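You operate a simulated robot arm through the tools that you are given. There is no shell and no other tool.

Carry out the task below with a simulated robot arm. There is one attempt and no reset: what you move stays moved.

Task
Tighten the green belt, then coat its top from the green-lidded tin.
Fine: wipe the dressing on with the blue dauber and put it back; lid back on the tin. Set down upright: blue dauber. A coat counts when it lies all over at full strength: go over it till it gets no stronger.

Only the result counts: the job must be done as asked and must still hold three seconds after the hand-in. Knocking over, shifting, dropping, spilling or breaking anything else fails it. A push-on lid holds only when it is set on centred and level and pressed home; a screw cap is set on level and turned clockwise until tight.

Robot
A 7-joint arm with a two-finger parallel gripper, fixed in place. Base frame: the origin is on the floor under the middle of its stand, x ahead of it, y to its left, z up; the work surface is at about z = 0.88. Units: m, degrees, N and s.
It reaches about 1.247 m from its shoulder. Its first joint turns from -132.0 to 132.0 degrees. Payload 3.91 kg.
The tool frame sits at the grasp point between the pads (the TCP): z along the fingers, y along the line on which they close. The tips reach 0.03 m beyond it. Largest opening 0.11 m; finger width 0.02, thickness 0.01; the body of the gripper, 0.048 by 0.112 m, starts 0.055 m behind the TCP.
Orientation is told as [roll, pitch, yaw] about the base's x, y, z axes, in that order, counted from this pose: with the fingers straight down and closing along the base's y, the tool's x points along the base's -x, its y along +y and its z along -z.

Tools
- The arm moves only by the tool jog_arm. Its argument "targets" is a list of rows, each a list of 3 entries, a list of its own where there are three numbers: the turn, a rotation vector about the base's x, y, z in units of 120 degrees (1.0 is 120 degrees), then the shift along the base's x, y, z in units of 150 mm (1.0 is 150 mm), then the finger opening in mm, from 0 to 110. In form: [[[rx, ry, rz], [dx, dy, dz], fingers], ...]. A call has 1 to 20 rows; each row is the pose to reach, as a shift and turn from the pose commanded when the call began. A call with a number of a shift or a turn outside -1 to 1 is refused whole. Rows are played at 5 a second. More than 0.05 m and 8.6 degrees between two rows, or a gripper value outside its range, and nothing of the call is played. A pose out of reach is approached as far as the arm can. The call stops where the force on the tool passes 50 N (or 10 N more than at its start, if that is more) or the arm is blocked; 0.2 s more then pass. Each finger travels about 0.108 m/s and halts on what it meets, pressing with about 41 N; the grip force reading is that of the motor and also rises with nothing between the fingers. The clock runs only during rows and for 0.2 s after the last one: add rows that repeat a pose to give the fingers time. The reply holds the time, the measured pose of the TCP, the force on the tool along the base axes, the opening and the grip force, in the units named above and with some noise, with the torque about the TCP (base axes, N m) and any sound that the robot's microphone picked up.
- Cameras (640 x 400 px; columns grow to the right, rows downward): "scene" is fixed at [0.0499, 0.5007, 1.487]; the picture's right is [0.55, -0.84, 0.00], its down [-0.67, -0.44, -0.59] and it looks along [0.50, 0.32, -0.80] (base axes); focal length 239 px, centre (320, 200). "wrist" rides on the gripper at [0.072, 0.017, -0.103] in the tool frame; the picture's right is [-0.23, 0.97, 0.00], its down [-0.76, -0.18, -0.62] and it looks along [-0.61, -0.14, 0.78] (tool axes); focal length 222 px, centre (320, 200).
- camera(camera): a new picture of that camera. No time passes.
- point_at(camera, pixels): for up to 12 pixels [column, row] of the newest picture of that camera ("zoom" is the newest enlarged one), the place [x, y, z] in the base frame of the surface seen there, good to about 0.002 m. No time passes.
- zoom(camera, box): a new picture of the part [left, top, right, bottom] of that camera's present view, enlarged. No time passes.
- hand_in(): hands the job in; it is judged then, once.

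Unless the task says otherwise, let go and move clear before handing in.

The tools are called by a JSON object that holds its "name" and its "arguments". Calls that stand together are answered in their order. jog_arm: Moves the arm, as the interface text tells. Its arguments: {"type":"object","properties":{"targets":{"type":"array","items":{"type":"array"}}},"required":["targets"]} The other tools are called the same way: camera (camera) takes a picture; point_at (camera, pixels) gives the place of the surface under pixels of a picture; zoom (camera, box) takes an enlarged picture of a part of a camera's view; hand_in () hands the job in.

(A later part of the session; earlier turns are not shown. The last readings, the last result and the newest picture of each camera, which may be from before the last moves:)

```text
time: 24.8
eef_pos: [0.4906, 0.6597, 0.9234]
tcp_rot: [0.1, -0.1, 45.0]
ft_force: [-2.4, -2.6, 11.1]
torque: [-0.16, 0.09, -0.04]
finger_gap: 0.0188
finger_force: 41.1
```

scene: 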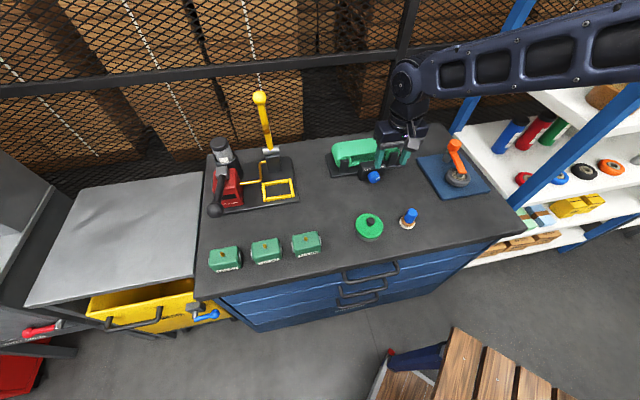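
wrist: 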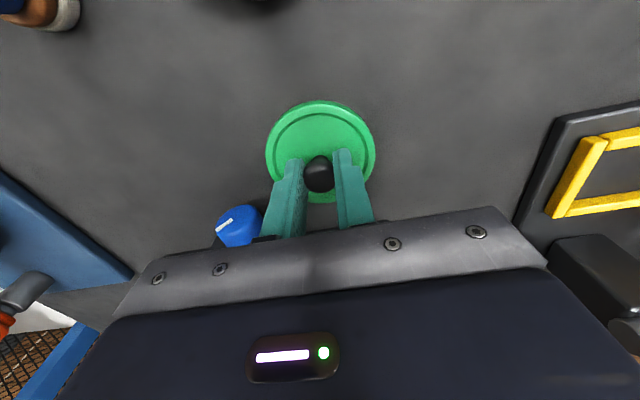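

The lid has touched down with 11 N upward. I'm releasing it and rising.

{"name": "jog_arm", "arguments": {"targets": [[[0, 0, 0], [0, 0, 0.007], 5], [[0, 0, 0], [0, 0, 0.007], 30], [[0, 0, 0], [0, 0, 0.007], 36], [[0, 0, 0], [0, 0, 0.1], 40], [[0, 0, 0], [0, 0, 0.3], 44], [[0, 0, 0], [0, 0, 0.6], 50], [[0, 0, 0], [-0.15, -0.3, 0.8], 50], [[0, 0, 0], [-0.15, -0.3, 0.8], 50]]}}

{"name": "camera", "arguments": {"camera": "wrist"}}

{"name": "camera", "arguments": {"camera": "scene"}}

```text
refused: row 7 steps farther than a row can; nothing moved
```

```text
taken
```

wrist: 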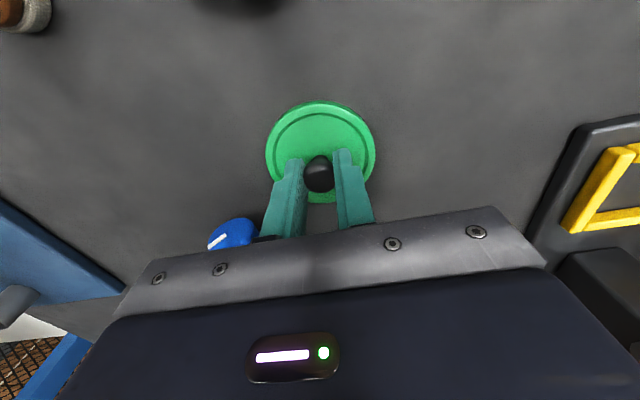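

```text
taken
```

scene: 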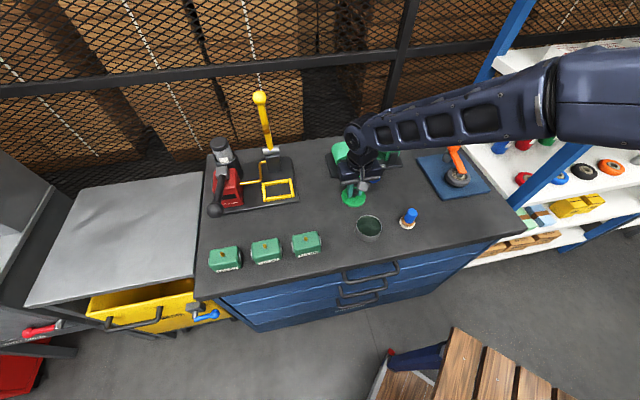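

Row 7 of that call stepped too far, so nothing moved. The lid is still held on the table, and I'll redo the release with smaller steps.

{"name": "jog_arm", "arguments": {"targets": [[[0, 0, 0], [0, 0, 0.007], 5], [[0, 0, 0], [0, 0, 0.007], 30], [[0, 0, 0], [0, 0, 0.007], 36], [[0, 0, 0], [0, 0, 0.1], 40], [[0, 0, 0], [0, 0, 0.3], 44], [[0, 0, 0], [0, 0, 0.55], 50], [[0, 0, 0], [-0.08, -0.15, 0.7], 50], [[0, 0, 0], [-0.15, -0.3, 0.8], 50], [[0, 0, 0], [-0.15, -0.3, 0.8], 50]]}}

{"name": "camera", "arguments": {"camera": "wrist"}}

{"name": "camera", "arguments": {"camera": "scene"}}

```text
time: 26.8
eef_pos: [0.4677, 0.6129, 1.0429]
tcp_rot: [0.0, -0.1, 45.0]
ft_force: [0.5, 0.7, 0.5]
torque: [-0.02, 0.01, 0.01]
finger_gap: 0.0503
finger_force: 0.0
```

```text
taken
```

wrist: 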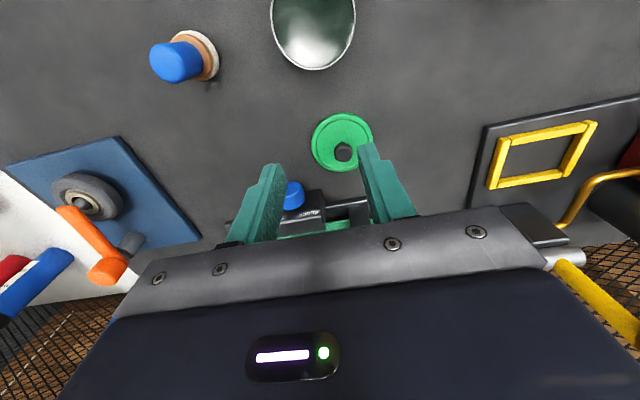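

```text
taken
```

scene: 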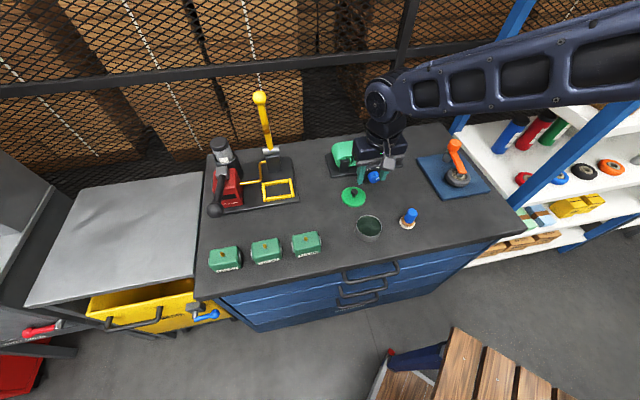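

The lid stands on the table at about (0.49,0.66). Now I'll measure the open tin and the dauber.

{"name": "zoom", "arguments": {"camera": "scene", "box": [340, 195, 430, 251]}}

{"name": "point_at", "arguments": {"camera": "zoom", "pixels": [[110, 232], [300, 232], [205, 152], [200, 310], [205, 250], [160, 230], [250, 230], [205, 200], [205, 285], [506, 115], [480, 215], [400, 225]]}}

{"name": "zoom", "arguments": {"camera": "wrist", "box": [130, 0, 370, 150]}}

{"name": "point_at", "arguments": {"camera": "zoom", "pixels": [[490, 60], [380, 60], [600, 60], [485, 175], [490, 120], [430, 100], [60, 165], [90, 120], [150, 80], [110, 210], [190, 85], [215, 200]]}}

```text
7.11 times, centred on (385, 223) of scene
```

zoom: 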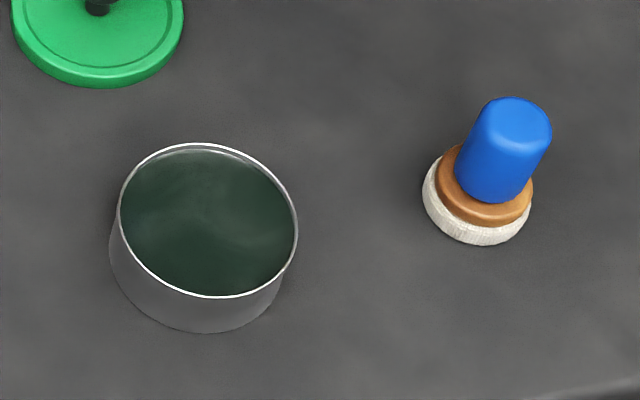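

```text
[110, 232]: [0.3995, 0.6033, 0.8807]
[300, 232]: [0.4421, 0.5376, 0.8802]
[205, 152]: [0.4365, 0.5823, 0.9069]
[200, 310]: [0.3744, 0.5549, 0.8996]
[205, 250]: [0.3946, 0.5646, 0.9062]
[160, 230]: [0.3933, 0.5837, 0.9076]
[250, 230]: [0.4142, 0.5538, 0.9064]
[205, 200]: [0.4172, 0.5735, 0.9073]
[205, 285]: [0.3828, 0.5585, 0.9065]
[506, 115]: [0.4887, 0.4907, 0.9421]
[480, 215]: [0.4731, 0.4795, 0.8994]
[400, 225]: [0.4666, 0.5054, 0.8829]
```

```text
2.67 times, centred on (250, 75) of wrist
```

zoom: 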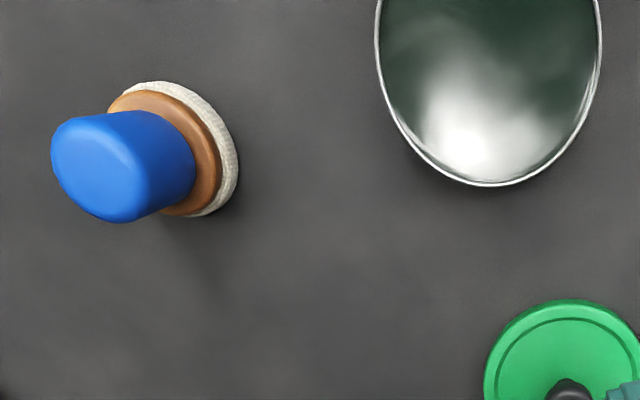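

```text
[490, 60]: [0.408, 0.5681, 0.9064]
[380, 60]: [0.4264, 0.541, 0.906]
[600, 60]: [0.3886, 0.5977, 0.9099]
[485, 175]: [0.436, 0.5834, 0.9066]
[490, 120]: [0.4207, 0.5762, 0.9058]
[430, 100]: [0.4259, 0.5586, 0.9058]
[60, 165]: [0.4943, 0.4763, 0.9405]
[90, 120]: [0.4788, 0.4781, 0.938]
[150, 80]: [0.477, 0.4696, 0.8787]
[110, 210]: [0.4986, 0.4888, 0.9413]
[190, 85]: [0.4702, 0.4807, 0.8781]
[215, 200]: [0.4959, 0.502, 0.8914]
```

The dressing surface is at z≈0.9065, with the tin centred near (0.405,0.568). I'm moving above the dauber to measure it more closely.

{"name": "jog_arm", "arguments": {"targets": [[[0, 0, 0], [0.035, -0.21, 0], 50], [[0, 0, 0], [0.07, -0.43, 0], 50], [[0, 0, 0], [0.1, -0.65, 0], 50], [[0, 0, 0], [0.137, -0.863, 0], 50], [[0, 0, 0], [0.137, -0.863, 0], 50]]}}

{"name": "zoom", "arguments": {"camera": "wrist", "box": [240, 60, 400, 160]}}

{"name": "zoom", "arguments": {"camera": "scene", "box": [310, 120, 430, 195]}}

{"name": "camera", "arguments": {"camera": "wrist"}}

```text
time: 28.0
eef_pos: [0.4894, 0.4852, 1.042]
tcp_rot: [0.0, -0.1, 45.0]
ft_force: [0.1, -0.3, 0.1]
torque: [0.03, 0.01, -0.02]
finger_gap: 0.0502
finger_force: 0.0
```

```text
4.00 times, centred on (320, 110) of wrist
```

zoom: 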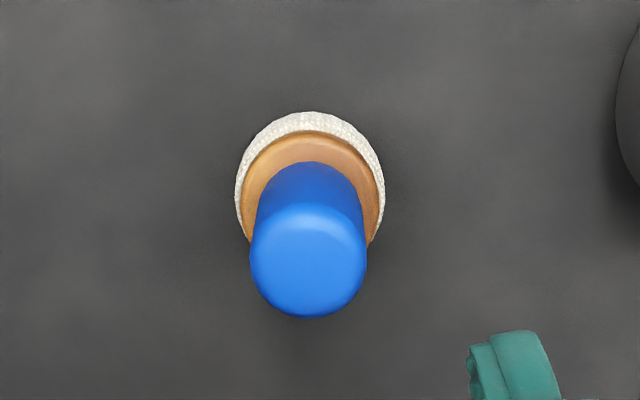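

```text
5.33 times, centred on (370, 158) of scene
```

zoom: 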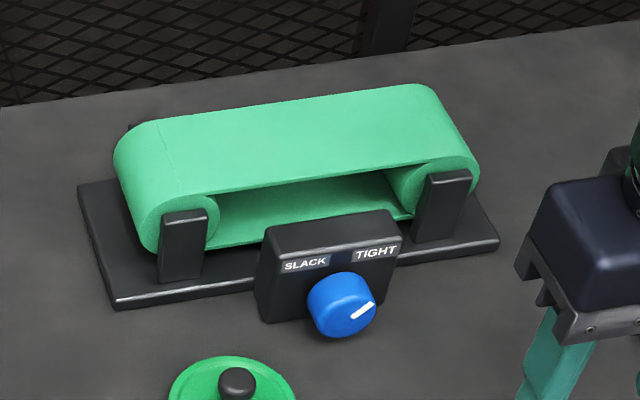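

```text
taken
```

wrist: 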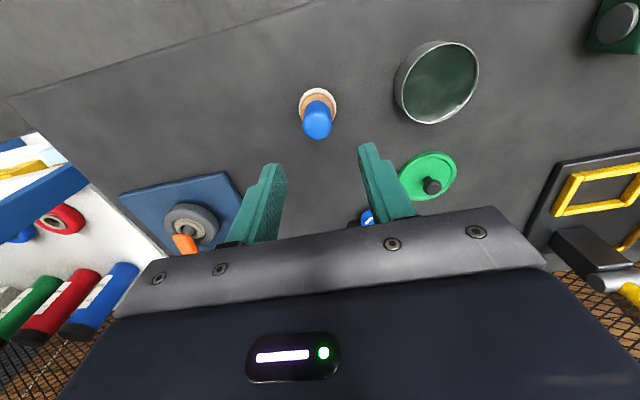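

The belt zoom shows the knob at TIGHT. Now I'll measure the dauber's handle and pad from directly above.

{"name": "zoom", "arguments": {"camera": "wrist", "box": [240, 60, 400, 160]}}

{"name": "point_at", "arguments": {"camera": "zoom", "pixels": [[308, 260], [258, 255], [358, 255], [308, 215], [308, 305], [308, 185], [310, 148], [310, 118], [240, 195], [380, 195], [262, 185], [358, 185]]}}

```text
4.00 times, centred on (320, 110) of wrist
```

zoom: 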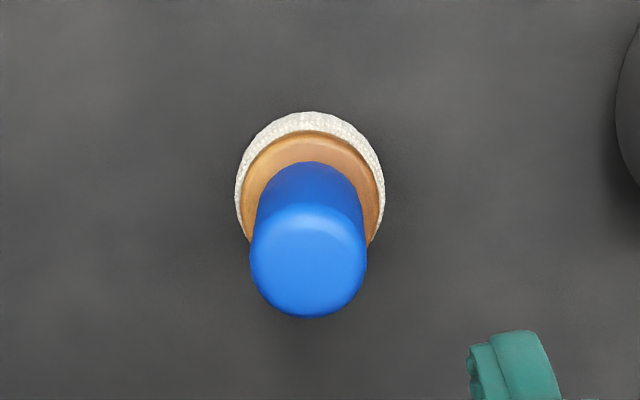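

```text
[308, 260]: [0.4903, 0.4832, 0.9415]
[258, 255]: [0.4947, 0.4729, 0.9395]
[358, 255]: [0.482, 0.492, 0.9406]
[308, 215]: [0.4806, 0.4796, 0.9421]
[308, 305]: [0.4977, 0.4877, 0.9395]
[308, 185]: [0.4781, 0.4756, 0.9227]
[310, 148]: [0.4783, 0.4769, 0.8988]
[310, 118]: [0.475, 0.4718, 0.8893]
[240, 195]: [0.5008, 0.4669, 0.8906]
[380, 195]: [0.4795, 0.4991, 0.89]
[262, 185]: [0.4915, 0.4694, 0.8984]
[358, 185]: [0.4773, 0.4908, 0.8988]
```

The dauber is centred at about (0.489,0.483). Its handle spans z 0.899–0.942, it's about 25 mm across, and the pad is about 40 mm across. I'm lowering over it and gripping.

{"name": "jog_arm", "arguments": {"targets": [[[0, 0, 0], [0.003, -0.007, -0.25], 50], [[0, 0, 0], [0.003, -0.007, -0.5], 50], [[0, 0, 0], [0.003, -0.007, -0.62], 50], [[0, 0, 0], [0.003, -0.007, -0.697], 50], [[0, 0, 0], [0.003, -0.007, -0.697], 50]]}}

{"name": "zoom", "arguments": {"camera": "scene", "box": [360, 180, 460, 243]}}

{"name": "zoom", "arguments": {"camera": "wrist", "box": [240, 100, 400, 200]}}

```text
time: 29.2
eef_pos: [0.4897, 0.4843, 0.9369]
tcp_rot: [0.1, 0.0, 45.0]
ft_force: [0.0, 0.0, 0.4]
torque: [0.0, 0.0, -0.03]
finger_gap: 0.0499
finger_force: 0.1
```

```text
6.35 times, centred on (410, 212) of scene
```

zoom: 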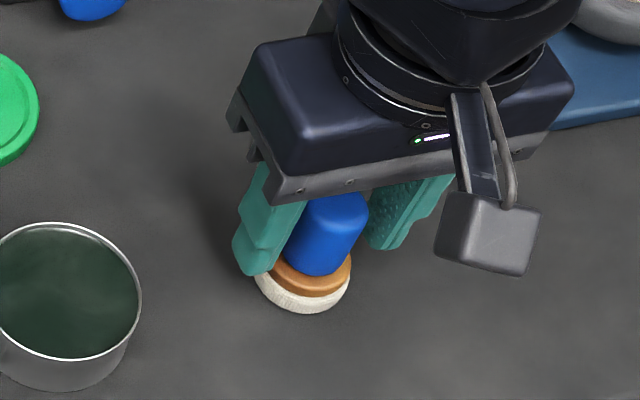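

```text
4.00 times, centred on (320, 150) of wrist
```

zoom: 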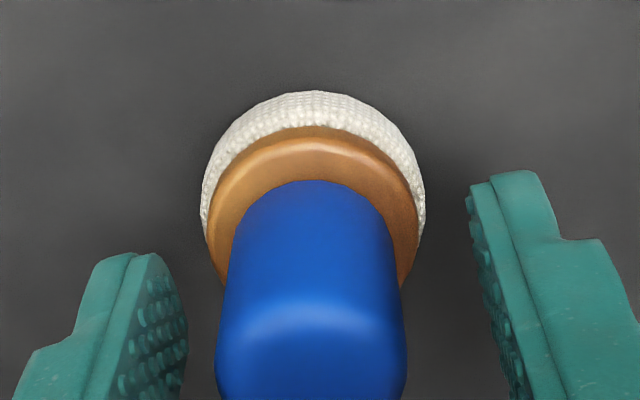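

The handle stands between the fingers. I'm closing on it.

{"name": "jog_arm", "arguments": {"targets": [[[0, 0, 0], [0, 0, 0], 30], [[0, 0, 0], [0, 0, 0], 15], [[0, 0, 0], [0, 0, 0], 10], [[0, 0, 0], [0, 0, 0], 10]]}}

{"name": "zoom", "arguments": {"camera": "wrist", "box": [240, 100, 400, 200]}}

```text
time: 30.2
eef_pos: [0.4897, 0.4835, 0.9358]
tcp_rot: [0.0, 0.1, 45.1]
ft_force: [0.6, -0.2, -0.9]
torque: [0.0, -0.01, 0.0]
finger_gap: 0.0267
finger_force: 41.0
```

```text
4.00 times, centred on (320, 150) of wrist
```

zoom: 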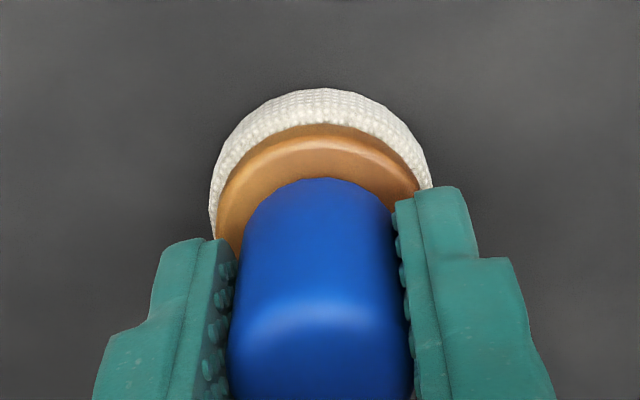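

The dauber is gripped at 26.7 mm. I'm lifting it and carrying it over the tin, stopping just above the rim.

{"name": "jog_arm", "arguments": {"targets": [[[0, 0, 0], [0, 0, 0.15], 10], [[0, 0, 0], [0, 0, 0.35], 10], [[0, 0, 0], [0, 0, 0.533], 10], [[0, 0, 0], [-0.14, 0.141, 0.533], 10], [[0, 0, 0], [-0.281, 0.283, 0.533], 10], [[0, 0, 0], [-0.421, 0.424, 0.533], 10], [[0, 0, 0], [-0.562, 0.565, 0.533], 10], [[0, 0, 0], [-0.562, 0.565, 0.4], 10], [[0, 0, 0], [-0.562, 0.565, 0.3], 10], [[0, 0, 0], [-0.562, 0.565, 0.3], 10]]}}

{"name": "camera", "arguments": {"camera": "wrist"}}

{"name": "zoom", "arguments": {"camera": "scene", "box": [330, 180, 430, 243]}}

```text
time: 32.4
eef_pos: [0.4036, 0.5691, 0.9821]
tcp_rot: [0.0, 0.0, 45.0]
ft_force: [-0.2, 0.3, 0.4]
torque: [0.01, -0.01, 0.01]
finger_gap: 0.0265
finger_force: 41.0
```

```text
taken
```

wrist: 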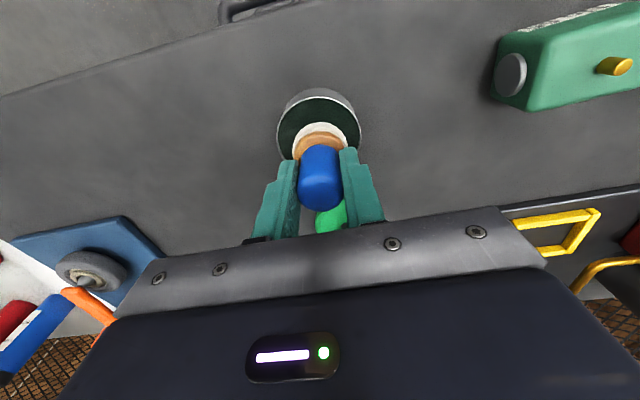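

```text
6.35 times, centred on (380, 212) of scene
```

zoom: 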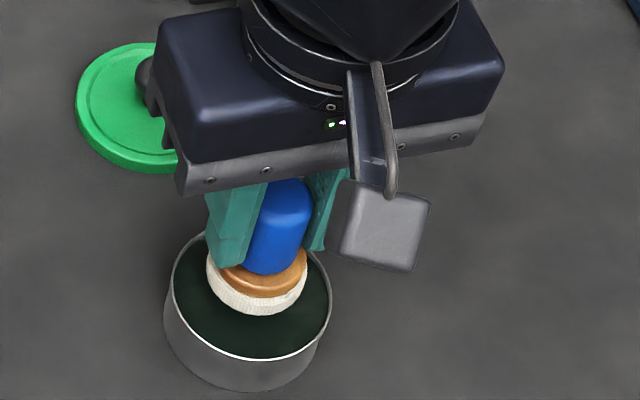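

The pad hovers inside the rim circle, about 2 cm above the dressing. I'm dipping it gently to just below the surface.

{"name": "jog_arm", "arguments": {"targets": [[[0, 0, 0], [0, 0, -0.05], 10], [[0, 0, 0], [0, 0, -0.09], 10], [[0, 0, 0], [0, 0, -0.12], 10], [[0, 0, 0], [0, 0, -0.14], 10], [[0, 0, 0], [0, 0, -0.14], 10], [[0, 0, 0], [0, 0, -0.14], 10]]}}

{"name": "zoom", "arguments": {"camera": "scene", "box": [330, 180, 430, 243]}}

{"name": "zoom", "arguments": {"camera": "wrist", "box": [240, 70, 400, 170]}}

```text
time: 33.8
eef_pos: [0.405, 0.5687, 0.9623]
tcp_rot: [0.1, -0.2, 45.1]
ft_force: [4.6, -5.4, 42.6]
torque: [-0.41, -0.55, 0.0]
finger_gap: 0.0267
finger_force: 41.0
```

```text
6.35 times, centred on (380, 212) of scene
```

zoom: 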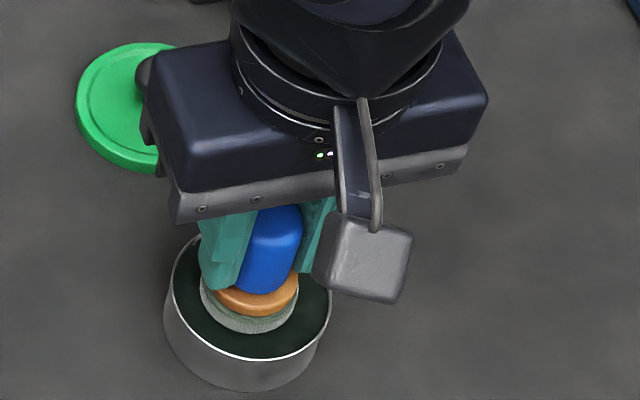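

```text
4.00 times, centred on (320, 120) of wrist
```

zoom: 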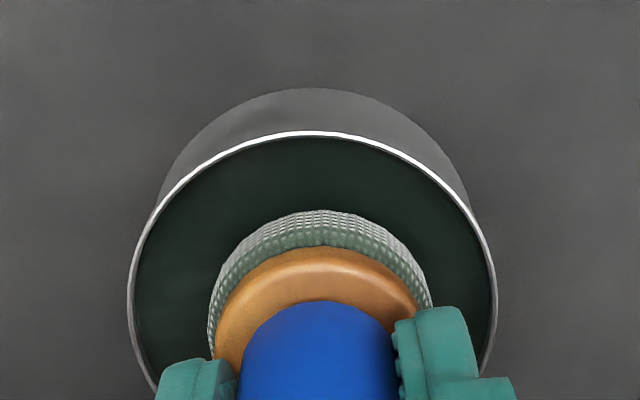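

The pad has turned grey-green, so it's loaded. The 42 N push means the dressing surface is firm, so next time I'll press more lightly. I'm lifting and moving towards the belt.

{"name": "jog_arm", "arguments": {"targets": [[[0, 0, 0], [0, 0, 0.02], 10], [[0, 0, 0], [0, 0, 0.15], 10], [[0, 0, 0], [0, 0, 0.35], 10], [[0, 0, 0], [0, 0, 0.6], 10], [[0, 0, 0], [0.2, 0.2, 0.65], 10], [[0, 0, 0], [0.4, 0.4, 0.65], 10], [[0, 0, 0], [0.6, 0.6, 0.65], 10], [[0, 0, 0], [0.6, 0.6, 0.65], 10]]}}

{"name": "camera", "arguments": {"camera": "wrist"}}

{"name": "camera", "arguments": {"camera": "scene"}}

{"name": "zoom", "arguments": {"camera": "wrist", "box": [240, 80, 400, 180]}}

```text
time: 35.6
eef_pos: [0.4945, 0.6587, 1.058]
tcp_rot: [0.0, 0.0, 45.0]
ft_force: [0.1, -0.2, -0.1]
torque: [0.01, 0.01, 0.01]
finger_gap: 0.0268
finger_force: 41.2
```

```text
taken
```

wrist: 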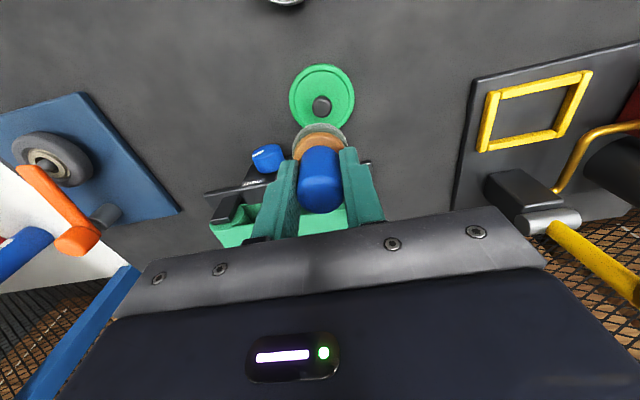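

```text
taken
```

scene: 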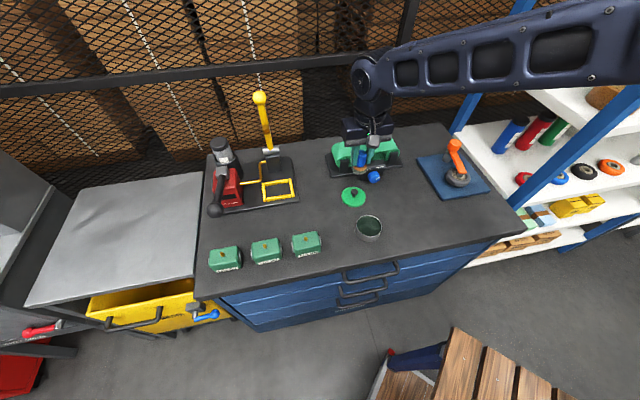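

```text
4.00 times, centred on (320, 130) of wrist
```

zoom: 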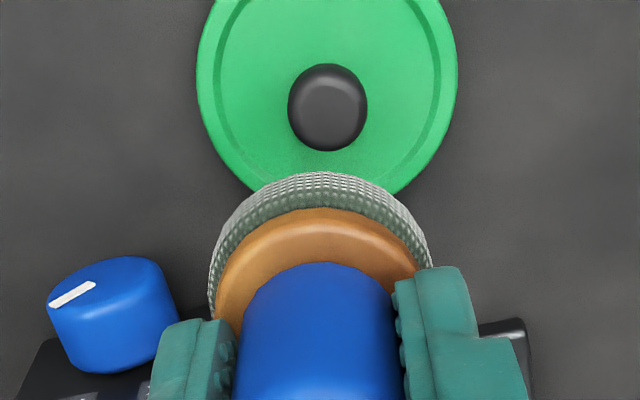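

The pad's lower part is wet. I'll measure the belt's top surface now, as far as it's visible.

{"name": "zoom", "arguments": {"camera": "scene", "box": [310, 120, 430, 195]}}

{"name": "point_at", "arguments": {"camera": "zoom", "pixels": [[125, 150], [150, 125], [165, 185], [200, 192], [215, 190], [430, 90], [470, 165], [455, 150], [445, 125], [420, 160], [150, 160], [180, 120]]}}

```text
5.33 times, centred on (370, 158) of scene
```

zoom: 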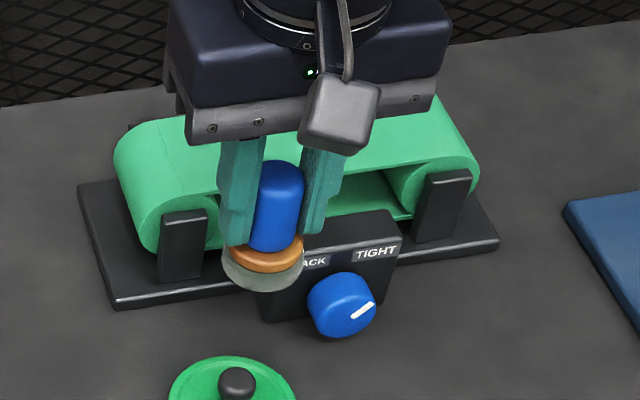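

```text
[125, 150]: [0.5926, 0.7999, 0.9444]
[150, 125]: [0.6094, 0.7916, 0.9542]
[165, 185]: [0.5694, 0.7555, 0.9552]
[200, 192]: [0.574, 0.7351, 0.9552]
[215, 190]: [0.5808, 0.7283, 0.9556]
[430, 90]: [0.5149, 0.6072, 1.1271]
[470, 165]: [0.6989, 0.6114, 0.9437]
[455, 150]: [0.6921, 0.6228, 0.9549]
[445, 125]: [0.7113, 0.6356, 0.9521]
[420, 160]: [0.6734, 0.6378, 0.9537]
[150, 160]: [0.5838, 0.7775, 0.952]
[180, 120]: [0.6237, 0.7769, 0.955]
```

The belt top is at z≈0.955, spanning v≈0.925–0.991, with the flat part from u≈-0.13 to 0.046. I'm moving the pad above the front-left corner of the belt.

{"name": "jog_arm", "arguments": {"targets": [[[0, 0, 0], [0.136, 0.157, 0], 10], [[0, 0, 0], [0.271, 0.315, 0], 10], [[0, 0, 0], [0.406, 0.472, 0], 10], [[0, 0, 0], [0.542, 0.629, 0], 10], [[0, 0, 0], [0.542, 0.629, -0.12], 10], [[0, 0, 0], [0.542, 0.629, -0.243], 10], [[0, 0, 0], [0.542, 0.629, -0.243], 10]]}}

{"name": "camera", "arguments": {"camera": "wrist"}}

{"name": "zoom", "arguments": {"camera": "scene", "box": [310, 120, 430, 195]}}

```text
time: 37.2
eef_pos: [0.5757, 0.755, 1.0229]
tcp_rot: [0.1, 0.0, 45.0]
ft_force: [-0.5, 0.9, -1.3]
torque: [0.01, 0.01, 0.01]
finger_gap: 0.0267
finger_force: 41.2
```

```text
taken
```

wrist: 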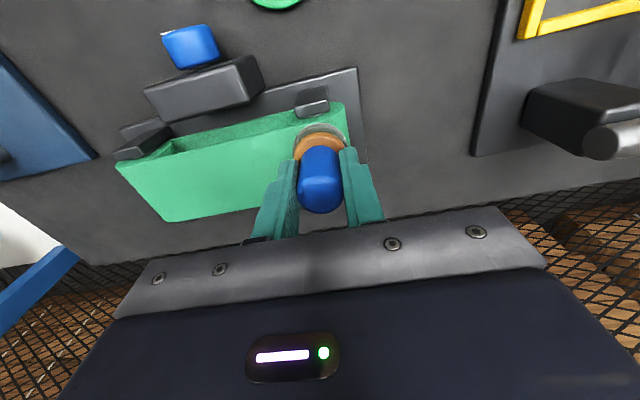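

```text
5.33 times, centred on (370, 158) of scene
```

zoom: 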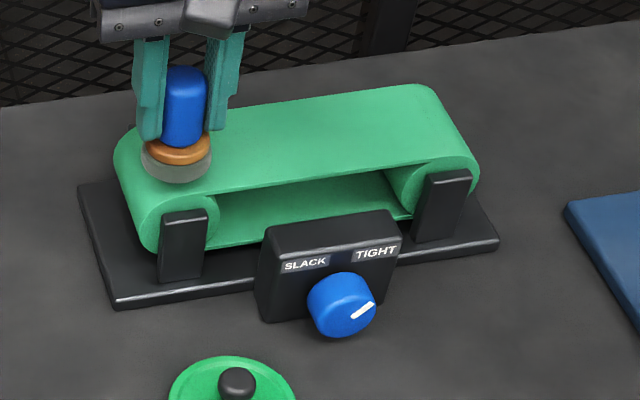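

The pad is over the left end, just above the belt. I'll measure the belt outline from this view before touching it.

{"name": "point_at", "arguments": {"camera": "zoom", "pixels": [[425, 87], [400, 89], [300, 99], [250, 108], [218, 192], [300, 179], [380, 167], [430, 161], [440, 120], [460, 140], [350, 130], [280, 150]]}}

{"name": "point_at", "arguments": {"camera": "wrist", "pixels": [[125, 168], [165, 218], [180, 200], [250, 200], [150, 190], [200, 165], [255, 140], [290, 125], [215, 215], [342, 115], [175, 160], [140, 165]]}}

```text
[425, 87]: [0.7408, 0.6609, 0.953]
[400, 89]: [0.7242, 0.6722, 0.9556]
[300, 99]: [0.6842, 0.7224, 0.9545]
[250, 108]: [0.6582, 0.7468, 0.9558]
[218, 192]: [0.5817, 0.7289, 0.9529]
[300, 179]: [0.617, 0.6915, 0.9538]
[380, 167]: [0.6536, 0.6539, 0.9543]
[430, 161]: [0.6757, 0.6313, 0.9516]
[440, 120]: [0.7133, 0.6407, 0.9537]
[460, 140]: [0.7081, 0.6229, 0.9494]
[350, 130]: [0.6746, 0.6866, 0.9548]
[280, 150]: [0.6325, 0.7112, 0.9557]
```

```text
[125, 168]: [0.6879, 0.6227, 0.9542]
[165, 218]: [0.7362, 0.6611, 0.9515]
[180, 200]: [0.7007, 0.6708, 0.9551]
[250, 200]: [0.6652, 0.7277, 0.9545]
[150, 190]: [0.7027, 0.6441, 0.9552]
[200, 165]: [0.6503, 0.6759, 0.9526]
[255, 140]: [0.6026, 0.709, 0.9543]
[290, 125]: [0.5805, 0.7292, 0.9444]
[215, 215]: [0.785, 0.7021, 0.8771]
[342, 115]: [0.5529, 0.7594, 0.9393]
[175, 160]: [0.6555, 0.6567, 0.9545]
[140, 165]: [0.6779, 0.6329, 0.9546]
```

The belt top is z≈0.955 with v from 0.925 to 0.993. I'm lowering in small steps to find light contact.

{"name": "jog_arm", "arguments": {"targets": [[[0, 0, 0], [0, 0, -0.03], 10], [[0, 0, 0], [0, 0, -0.05], 10], [[0, 0, 0], [0, 0, -0.06], 10], [[0, 0, 0], [0, 0, -0.06], 10]]}}

```text
time: 38.2
eef_pos: [0.5763, 0.7545, 1.0146]
tcp_rot: [0.0, 0.0, 45.0]
ft_force: [0.6, 0.0, -1.8]
torque: [-0.01, -0.01, 0.0]
finger_gap: 0.0266
finger_force: 40.9
```

{"name": "jog_arm", "arguments": {"targets": [[[0, 0, 0], [0, 0, -0.007], 10], [[0, 0, 0], [0, 0, -0.014], 10], [[0, 0, 0], [0, 0, -0.02], 10]]}}

```text
time: 39.0
eef_pos: [0.576, 0.7535, 1.0116]
tcp_rot: [0.0, 0.1, 45.0]
ft_force: [-0.7, -0.3, -0.9]
torque: [-0.01, -0.01, -0.03]
finger_gap: 0.0266
finger_force: 41.0
```

There's no contact yet at TCP z≈1.011, so I'm stepping down further by about 1 mm at a time.

{"name": "jog_arm", "arguments": {"targets": [[[0, 0, 0], [0, 0, -0.006], 10], [[0, 0, 0], [0, 0, -0.012], 10]]}}

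{"name": "zoom", "arguments": {"camera": "scene", "box": [320, 130, 380, 168]}}

```text
time: 39.6
eef_pos: [0.5764, 0.7538, 1.0108]
tcp_rot: [-0.1, -0.1, 45.0]
ft_force: [-0.7, -3.9, 10.8]
torque: [-0.2, -0.18, -0.05]
finger_gap: 0.0268
finger_force: 40.8
```

```text
10.53 times, centred on (350, 149) of scene
```

zoom: 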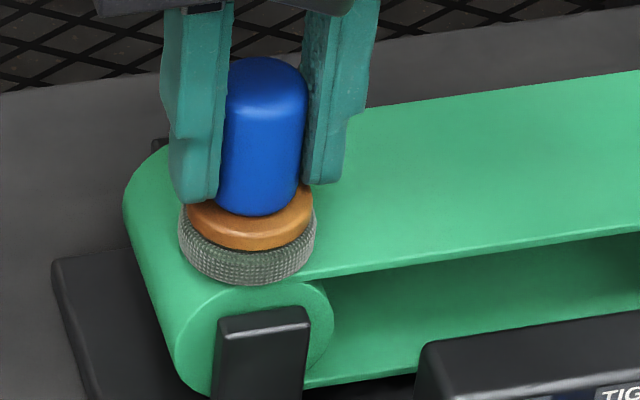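

There is light contact at about 11 N. I'm sliding along the belt's length for the first pass on the front strip.

{"name": "jog_arm", "arguments": {"targets": [[[0, 0, 0], [0.08, -0.08, 0], 10], [[0, 0, 0], [0.16, -0.16, 0], 10], [[0, 0, 0], [0.24, -0.24, 0], 10], [[0, 0, 0], [0.32, -0.32, 0], 10], [[0, 0, 0], [0.4, -0.4, 0], 10], [[0, 0, 0], [0.48, -0.48, 0], 10], [[0, 0, 0], [0.56, -0.56, 0], 10], [[0, 0, 0], [0.64, -0.64, 0], 10], [[0, 0, 0], [0.72, -0.72, 0], 10], [[0, 0, 0], [0.81, -0.81, 0], 10], [[0, 0, 0], [0.81, -0.81, 0], 10]]}}

{"name": "zoom", "arguments": {"camera": "scene", "box": [310, 120, 430, 195]}}

{"name": "camera", "arguments": {"camera": "wrist"}}

```text
time: 42.0
eef_pos: [0.6969, 0.6306, 1.0103]
tcp_rot: [0.0, 0.1, 45.0]
ft_force: [-0.3, -0.2, -0.8]
torque: [0.0, -0.01, 0.0]
finger_gap: 0.0266
finger_force: 41.1
```

```text
5.33 times, centred on (370, 158) of scene
```

zoom: 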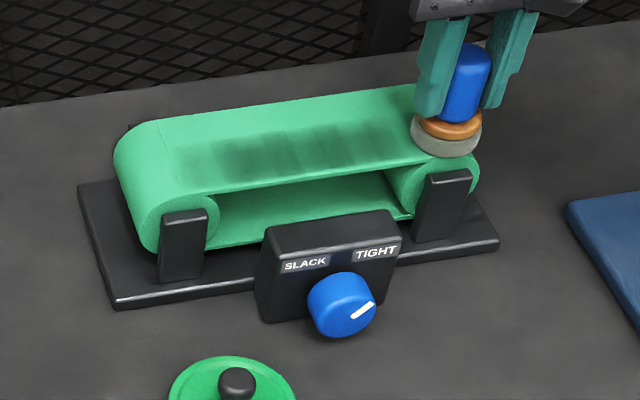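

```text
taken
```

wrist: 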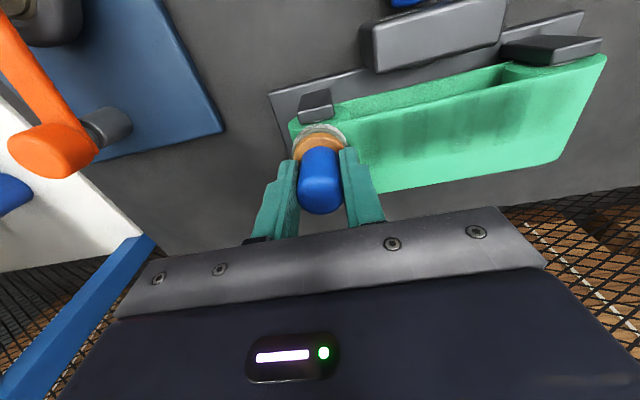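

The pass left dark patches on the front strip, and contact faded towards the right end (force ≈ 0). I'll look closer at the pattern.

{"name": "zoom", "arguments": {"camera": "scene", "box": [325, 130, 405, 180]}}

{"name": "zoom", "arguments": {"camera": "wrist", "box": [330, 50, 610, 200]}}

{"name": "point_at", "arguments": {"camera": "zoom", "pixels": [[90, 100], [90, 200], [90, 290], [400, 100], [400, 150], [450, 80], [540, 60], [580, 200], [600, 60], [250, 120], [330, 110], [500, 240]]}}

```text
8.00 times, centred on (365, 155) of scene
```

zoom: 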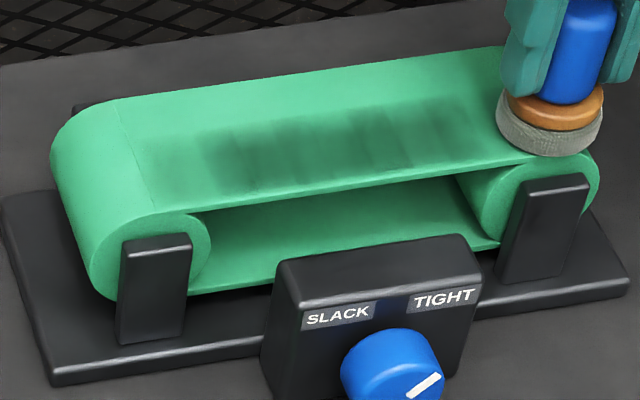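

```text
2.29 times, centred on (470, 125) of wrist
```

zoom: 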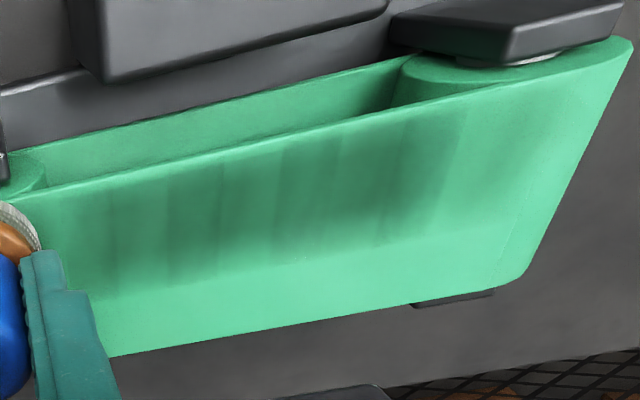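

```text
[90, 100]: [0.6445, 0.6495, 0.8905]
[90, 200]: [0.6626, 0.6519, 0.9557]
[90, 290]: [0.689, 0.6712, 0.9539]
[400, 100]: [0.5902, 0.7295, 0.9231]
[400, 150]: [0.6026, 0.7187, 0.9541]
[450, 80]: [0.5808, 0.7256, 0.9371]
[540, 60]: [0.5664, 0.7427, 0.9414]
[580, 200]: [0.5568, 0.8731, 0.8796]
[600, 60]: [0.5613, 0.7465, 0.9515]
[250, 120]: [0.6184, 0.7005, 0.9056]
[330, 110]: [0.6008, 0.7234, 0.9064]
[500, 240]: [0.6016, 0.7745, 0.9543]
```

Coating builds where there's pressure. At the right end I'll lower until I feel about 15–20 N before the return pass.

{"name": "jog_arm", "arguments": {"targets": [[[0, 0, 0], [0, 0, -0.006], 10], [[0, 0, 0], [0, 0, -0.012], 10]]}}

```text
time: 42.6
eef_pos: [0.697, 0.6318, 1.0097]
tcp_rot: [0.0, -0.1, 45.0]
ft_force: [-1.9, -2.6, 10.0]
torque: [0.06, 0.21, 0.03]
finger_gap: 0.0264
finger_force: 40.6
```

At the right end, contact needs about 1.8 mm more depth than at the left. I'm sliding back with that slope built in, pressing slightly harder.

{"name": "jog_arm", "arguments": {"targets": [[[0, 0, 0], [0.0, 0.0, -0.004], 10], [[0, 0, 0], [-0.05, 0.05, -0.004], 10], [[0, 0, 0], [-0.1, 0.1, -0.003], 10], [[0, 0, 0], [-0.15, 0.15, -0.003], 10], [[0, 0, 0], [-0.2, 0.2, -0.002], 10], [[0, 0, 0], [-0.25, 0.25, -0.001], 10], [[0, 0, 0], [-0.3, 0.3, -0.0005], 10], [[0, 0, 0], [-0.35, 0.35, 0.0005], 10], [[0, 0, 0], [-0.4, 0.4, 0.001], 10], [[0, 0, 0], [-0.45, 0.45, 0.002], 10], [[0, 0, 0], [-0.5, 0.5, 0.0025], 10], [[0, 0, 0], [-0.55, 0.55, 0.003], 10], [[0, 0, 0], [-0.6, 0.6, 0.004], 10], [[0, 0, 0], [-0.65, 0.65, 0.005], 10], [[0, 0, 0], [-0.7, 0.7, 0.0055], 10], [[0, 0, 0], [-0.75, 0.75, 0.0065], 10], [[0, 0, 0], [-0.8, 0.8, 0.007], 10], [[0, 0, 0], [-0.83, 0.83, 0.0075], 10], [[0, 0, 0], [-0.83, 0.83, 0.0075], 10]]}}

{"name": "zoom", "arguments": {"camera": "scene", "box": [325, 130, 405, 180]}}

{"name": "zoom", "arguments": {"camera": "wrist", "box": [100, 80, 360, 230]}}

```text
time: 46.6
eef_pos: [0.5718, 0.7557, 1.0085]
tcp_rot: [0.0, 0.0, 45.0]
ft_force: [0.3, -2.9, 8.9]
torque: [-0.16, -0.16, -0.06]
finger_gap: 0.0266
finger_force: 41.1
```

```text
8.00 times, centred on (365, 155) of scene
```

zoom: 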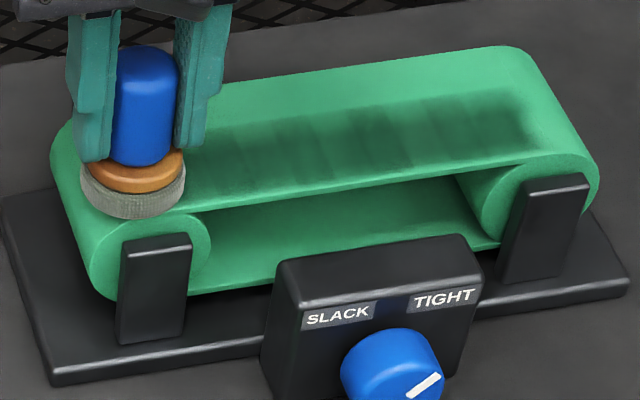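

```text
2.46 times, centred on (230, 155) of wrist
```

zoom: 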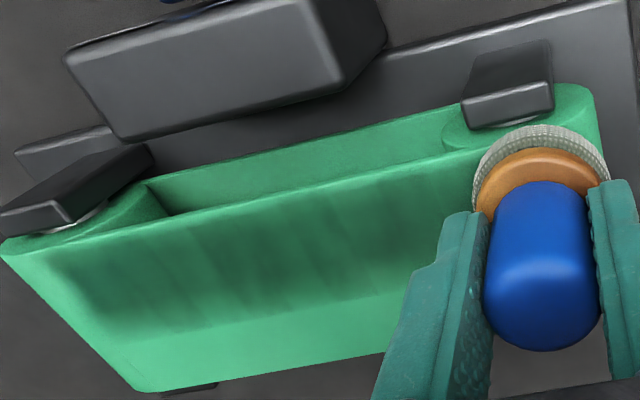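

The front strip is darkening, strongest where the pass began. The dauber seems to creep up slightly in the grip, so I'll press in a little as I go. Next is the middle strip, left to right.

{"name": "jog_arm", "arguments": {"targets": [[[0, 0, 0], [0.045, 0.045, -0.002], 10], [[0, 0, 0], [0.09, 0.09, -0.004], 10], [[0, 0, 0], [0.14, 0.04, -0.005], 10], [[0, 0, 0], [0.19, -0.01, -0.005], 10], [[0, 0, 0], [0.24, -0.06, -0.006], 10], [[0, 0, 0], [0.29, -0.11, -0.006], 10], [[0, 0, 0], [0.34, -0.16, -0.007], 10], [[0, 0, 0], [0.39, -0.21, -0.007], 10], [[0, 0, 0], [0.44, -0.26, -0.008], 10], [[0, 0, 0], [0.49, -0.31, -0.008], 10], [[0, 0, 0], [0.54, -0.36, -0.009], 10], [[0, 0, 0], [0.59, -0.41, -0.009], 10], [[0, 0, 0], [0.64, -0.46, -0.01], 10], [[0, 0, 0], [0.69, -0.51, -0.01], 10], [[0, 0, 0], [0.74, -0.56, -0.011], 10], [[0, 0, 0], [0.79, -0.61, -0.011], 10], [[0, 0, 0], [0.84, -0.66, -0.012], 10], [[0, 0, 0], [0.89, -0.71, -0.012], 10], [[0, 0, 0], [0.93, -0.75, -0.013], 10], [[0, 0, 0], [0.93, -0.75, -0.013], 10]]}}

{"name": "zoom", "arguments": {"camera": "scene", "box": [325, 130, 405, 180]}}

{"name": "zoom", "arguments": {"camera": "wrist", "box": [280, 50, 610, 230]}}

```text
time: 50.8
eef_pos: [0.7127, 0.6447, 1.0065]
tcp_rot: [-0.1, 0.0, 45.1]
ft_force: [-0.1, 0.2, 0.3]
torque: [0.02, -0.03, 0.0]
finger_gap: 0.0266
finger_force: 41.2
```

```text
8.00 times, centred on (365, 155) of scene
```

zoom: 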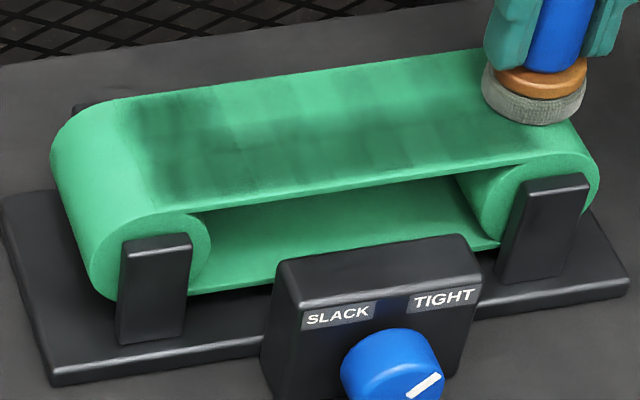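

```text
1.94 times, centred on (445, 140) of wrist
```

zoom: 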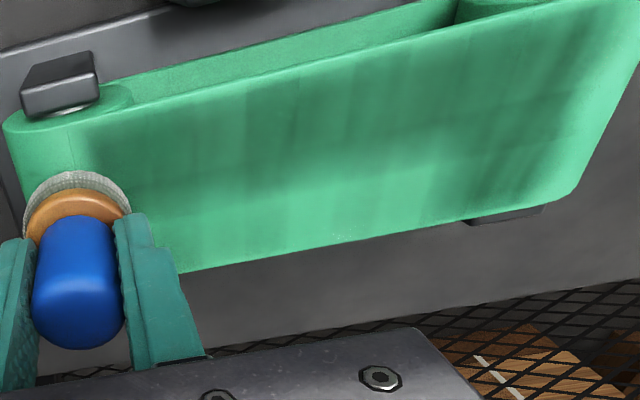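

The left end is clearly darker than the right, and contact was lost again near the right end. I'll shift to the back strip (v≈0.978) and lower until I feel contact there.

{"name": "jog_arm", "arguments": {"targets": [[[0, 0, 0], [0.045, 0.045, 0], 10], [[0, 0, 0], [0.085, 0.085, 0], 10], [[0, 0, 0], [0.075, 0.095, -0.005], 10], [[0, 0, 0], [0.065, 0.105, -0.01], 10], [[0, 0, 0], [0.065, 0.105, -0.014], 10]]}}

```text
time: 52.0
eef_pos: [0.7224, 0.6592, 1.0057]
tcp_rot: [0.0, -0.2, 45.0]
ft_force: [8.3, -2.9, 18.3]
torque: [-0.16, -0.28, 0.04]
finger_gap: 0.0262
finger_force: 41.0
```

Contact is about 18 N at the right end of the back strip. I'm sliding back to the left.

{"name": "jog_arm", "arguments": {"targets": [[[0, 0, 0], [-0.05, 0.05, -0.001], 10], [[0, 0, 0], [-0.1, 0.1, -0.001], 10], [[0, 0, 0], [-0.15, 0.15, -0.002], 10], [[0, 0, 0], [-0.2, 0.2, -0.002], 10], [[0, 0, 0], [-0.25, 0.25, -0.003], 10], [[0, 0, 0], [-0.3, 0.3, -0.003], 10], [[0, 0, 0], [-0.35, 0.35, -0.004], 10], [[0, 0, 0], [-0.4, 0.4, -0.004], 10], [[0, 0, 0], [-0.45, 0.45, -0.005], 10], [[0, 0, 0], [-0.5, 0.5, -0.005], 10], [[0, 0, 0], [-0.55, 0.55, -0.006], 10], [[0, 0, 0], [-0.6, 0.6, -0.006], 10], [[0, 0, 0], [-0.65, 0.65, -0.007], 10], [[0, 0, 0], [-0.7, 0.7, -0.007], 10], [[0, 0, 0], [-0.75, 0.75, -0.008], 10], [[0, 0, 0], [-0.8, 0.8, -0.008], 10]]}}

{"name": "zoom", "arguments": {"camera": "scene", "box": [325, 130, 405, 180]}}

{"name": "zoom", "arguments": {"camera": "wrist", "box": [100, 50, 400, 230]}}

```text
time: 55.4
eef_pos: [0.6012, 0.779, 1.0048]
tcp_rot: [0.0, 0.0, 45.0]
ft_force: [8.7, -9.3, 36.8]
torque: [-0.68, -0.71, 0.0]
finger_gap: 0.0266
finger_force: 40.7
```

```text
8.00 times, centred on (365, 155) of scene
```

zoom: 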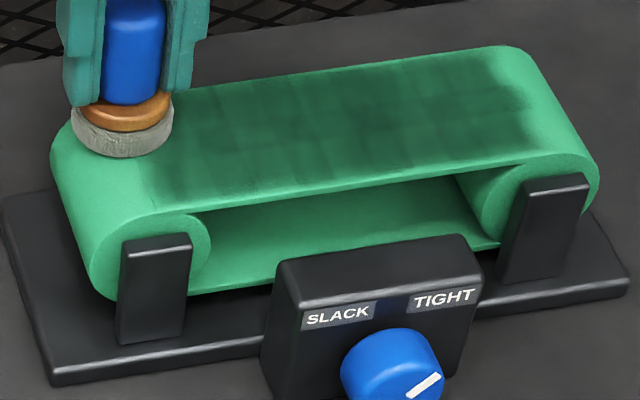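

```text
2.13 times, centred on (250, 140) of wrist
```

zoom: 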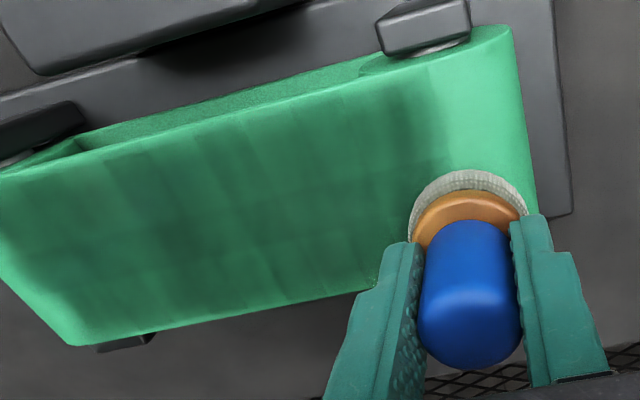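

The coat now covers most of the top and the pad is pale again. I'm lifting and going back to the tin to re-dip.

{"name": "jog_arm", "arguments": {"targets": [[[0, 0, 0], [0, 0, 0.1], 10], [[0, 0, 0], [0, 0, 0.35], 10], [[0, 0, 0], [-0.2, -0.2, 0.4], 10], [[0, 0, 0], [-0.4, -0.4, 0.4], 10], [[0, 0, 0], [-0.6, -0.6, 0.4], 10], [[0, 0, 0], [-0.8, -0.8, 0.4], 10], [[0, 0, 0], [-1.0, -1.0, 0.4], 10], [[0, 0, 0], [-1.0, -1.0, 0.4], 10]]}}

{"name": "zoom", "arguments": {"camera": "scene", "box": [310, 120, 430, 195]}}

{"name": "camera", "arguments": {"camera": "wrist"}}

```text
time: 57.2
eef_pos: [0.4547, 0.6304, 1.0611]
tcp_rot: [0.0, 0.1, 45.0]
ft_force: [-0.1, -0.1, -0.3]
torque: [0.0, -0.01, 0.02]
finger_gap: 0.0268
finger_force: 41.1
```

```text
5.33 times, centred on (370, 158) of scene
```

zoom: 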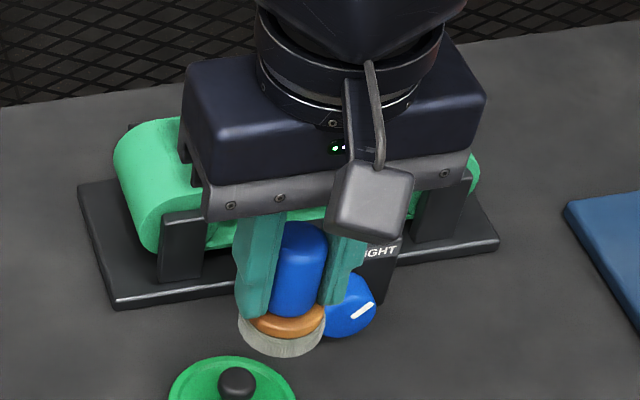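

```text
taken
```

wrist: 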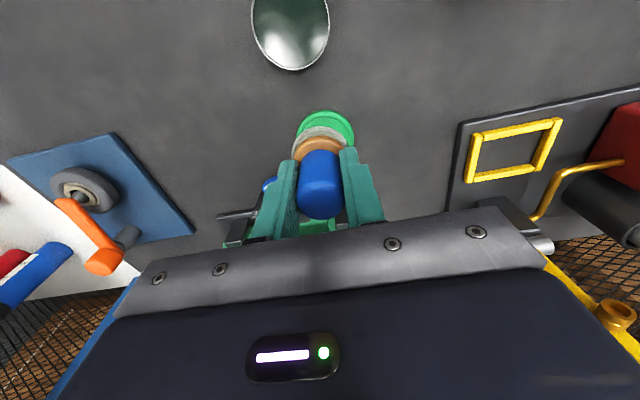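

I'm moving over the tin and lowering to just above the dressing.

{"name": "jog_arm", "arguments": {"targets": [[[0, 0, 0], [-0.16, -0.2, 0], 10], [[0, 0, 0], [-0.327, -0.41, 0], 10], [[0, 0, 0], [-0.327, -0.41, -0.2], 10], [[0, 0, 0], [-0.327, -0.41, -0.4], 10], [[0, 0, 0], [-0.327, -0.41, -0.54], 10], [[0, 0, 0], [-0.327, -0.41, -0.62], 10], [[0, 0, 0], [-0.327, -0.41, -0.62], 10]]}}

{"name": "zoom", "arguments": {"camera": "wrist", "box": [240, 70, 400, 170]}}

{"name": "zoom", "arguments": {"camera": "scene", "box": [330, 180, 430, 243]}}

```text
time: 58.8
eef_pos: [0.4048, 0.568, 0.9692]
tcp_rot: [-0.1, 0.1, 45.0]
ft_force: [-0.7, -0.2, -0.7]
torque: [0.0, 0.01, -0.01]
finger_gap: 0.0266
finger_force: 41.2
```

```text
4.00 times, centred on (320, 120) of wrist
```

zoom: 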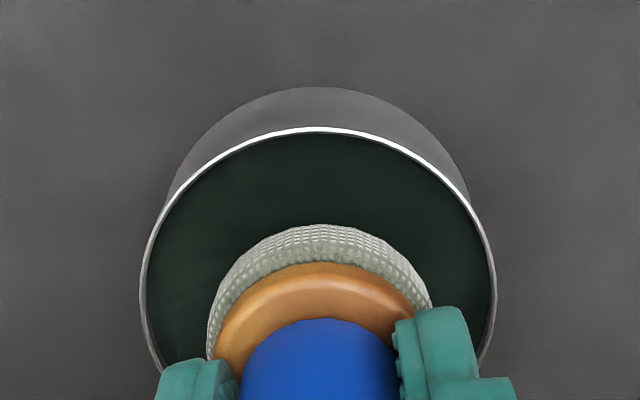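

```text
6.35 times, centred on (380, 212) of scene
```

zoom: 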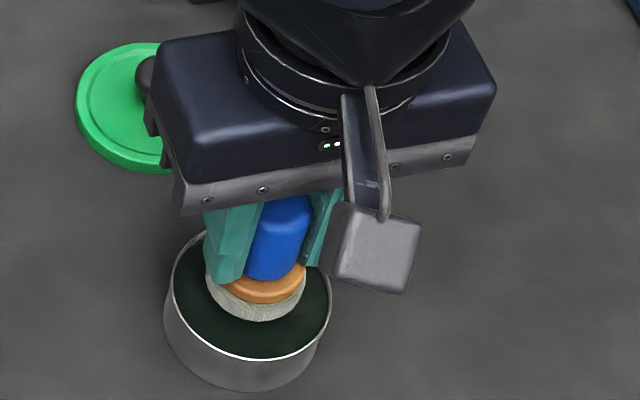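

The pad is centred above the dressing. I'm lowering in small steps for the dip.

{"name": "jog_arm", "arguments": {"targets": [[[0, 0, 0], [0, 0, -0.03], 10], [[0, 0, 0], [0, 0, -0.05], 10], [[0, 0, 0], [0, 0, -0.065], 10], [[0, 0, 0], [0, 0, -0.075], 10], [[0, 0, 0], [0, 0, -0.075], 10]]}}

{"name": "zoom", "arguments": {"camera": "wrist", "box": [240, 70, 400, 170]}}

```text
time: 60.0
eef_pos: [0.4044, 0.5672, 0.9589]
tcp_rot: [0.0, 0.0, 45.0]
ft_force: [-0.1, 0.9, -0.2]
torque: [-0.03, 0.0, -0.01]
finger_gap: 0.0267
finger_force: 41.4
```

```text
4.00 times, centred on (320, 120) of wrist
```

zoom: 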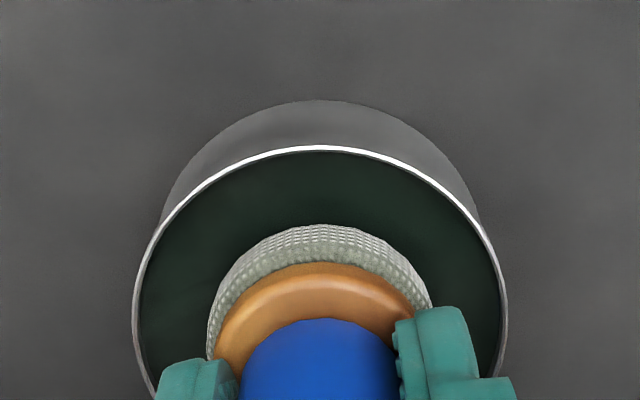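

There's no contact yet at 0.9589, so I'll continue down a little.

{"name": "jog_arm", "arguments": {"targets": [[[0, 0, 0], [0, 0, -0.01], 10], [[0, 0, 0], [0, 0, -0.018], 10], [[0, 0, 0], [0, 0, -0.023], 10], [[0, 0, 0], [0, 0, -0.023], 10]]}}

{"name": "zoom", "arguments": {"camera": "wrist", "box": [240, 70, 400, 170]}}

```text
time: 61.0
eef_pos: [0.4038, 0.5687, 0.9564]
tcp_rot: [0.1, -0.1, 45.0]
ft_force: [5.0, -7.2, 43.1]
torque: [-0.4, -0.25, 0.01]
finger_gap: 0.0267
finger_force: 40.9
```

```text
4.00 times, centred on (320, 120) of wrist
```

zoom: 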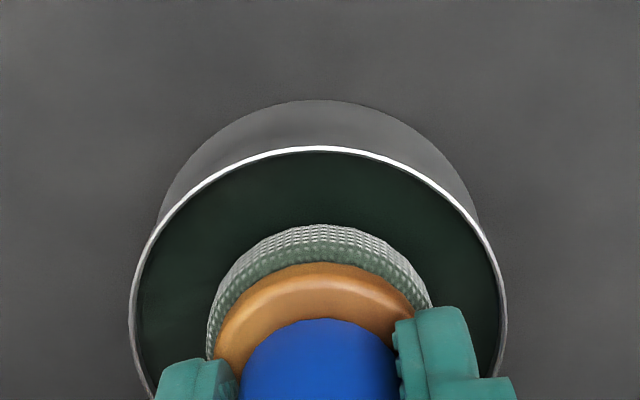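

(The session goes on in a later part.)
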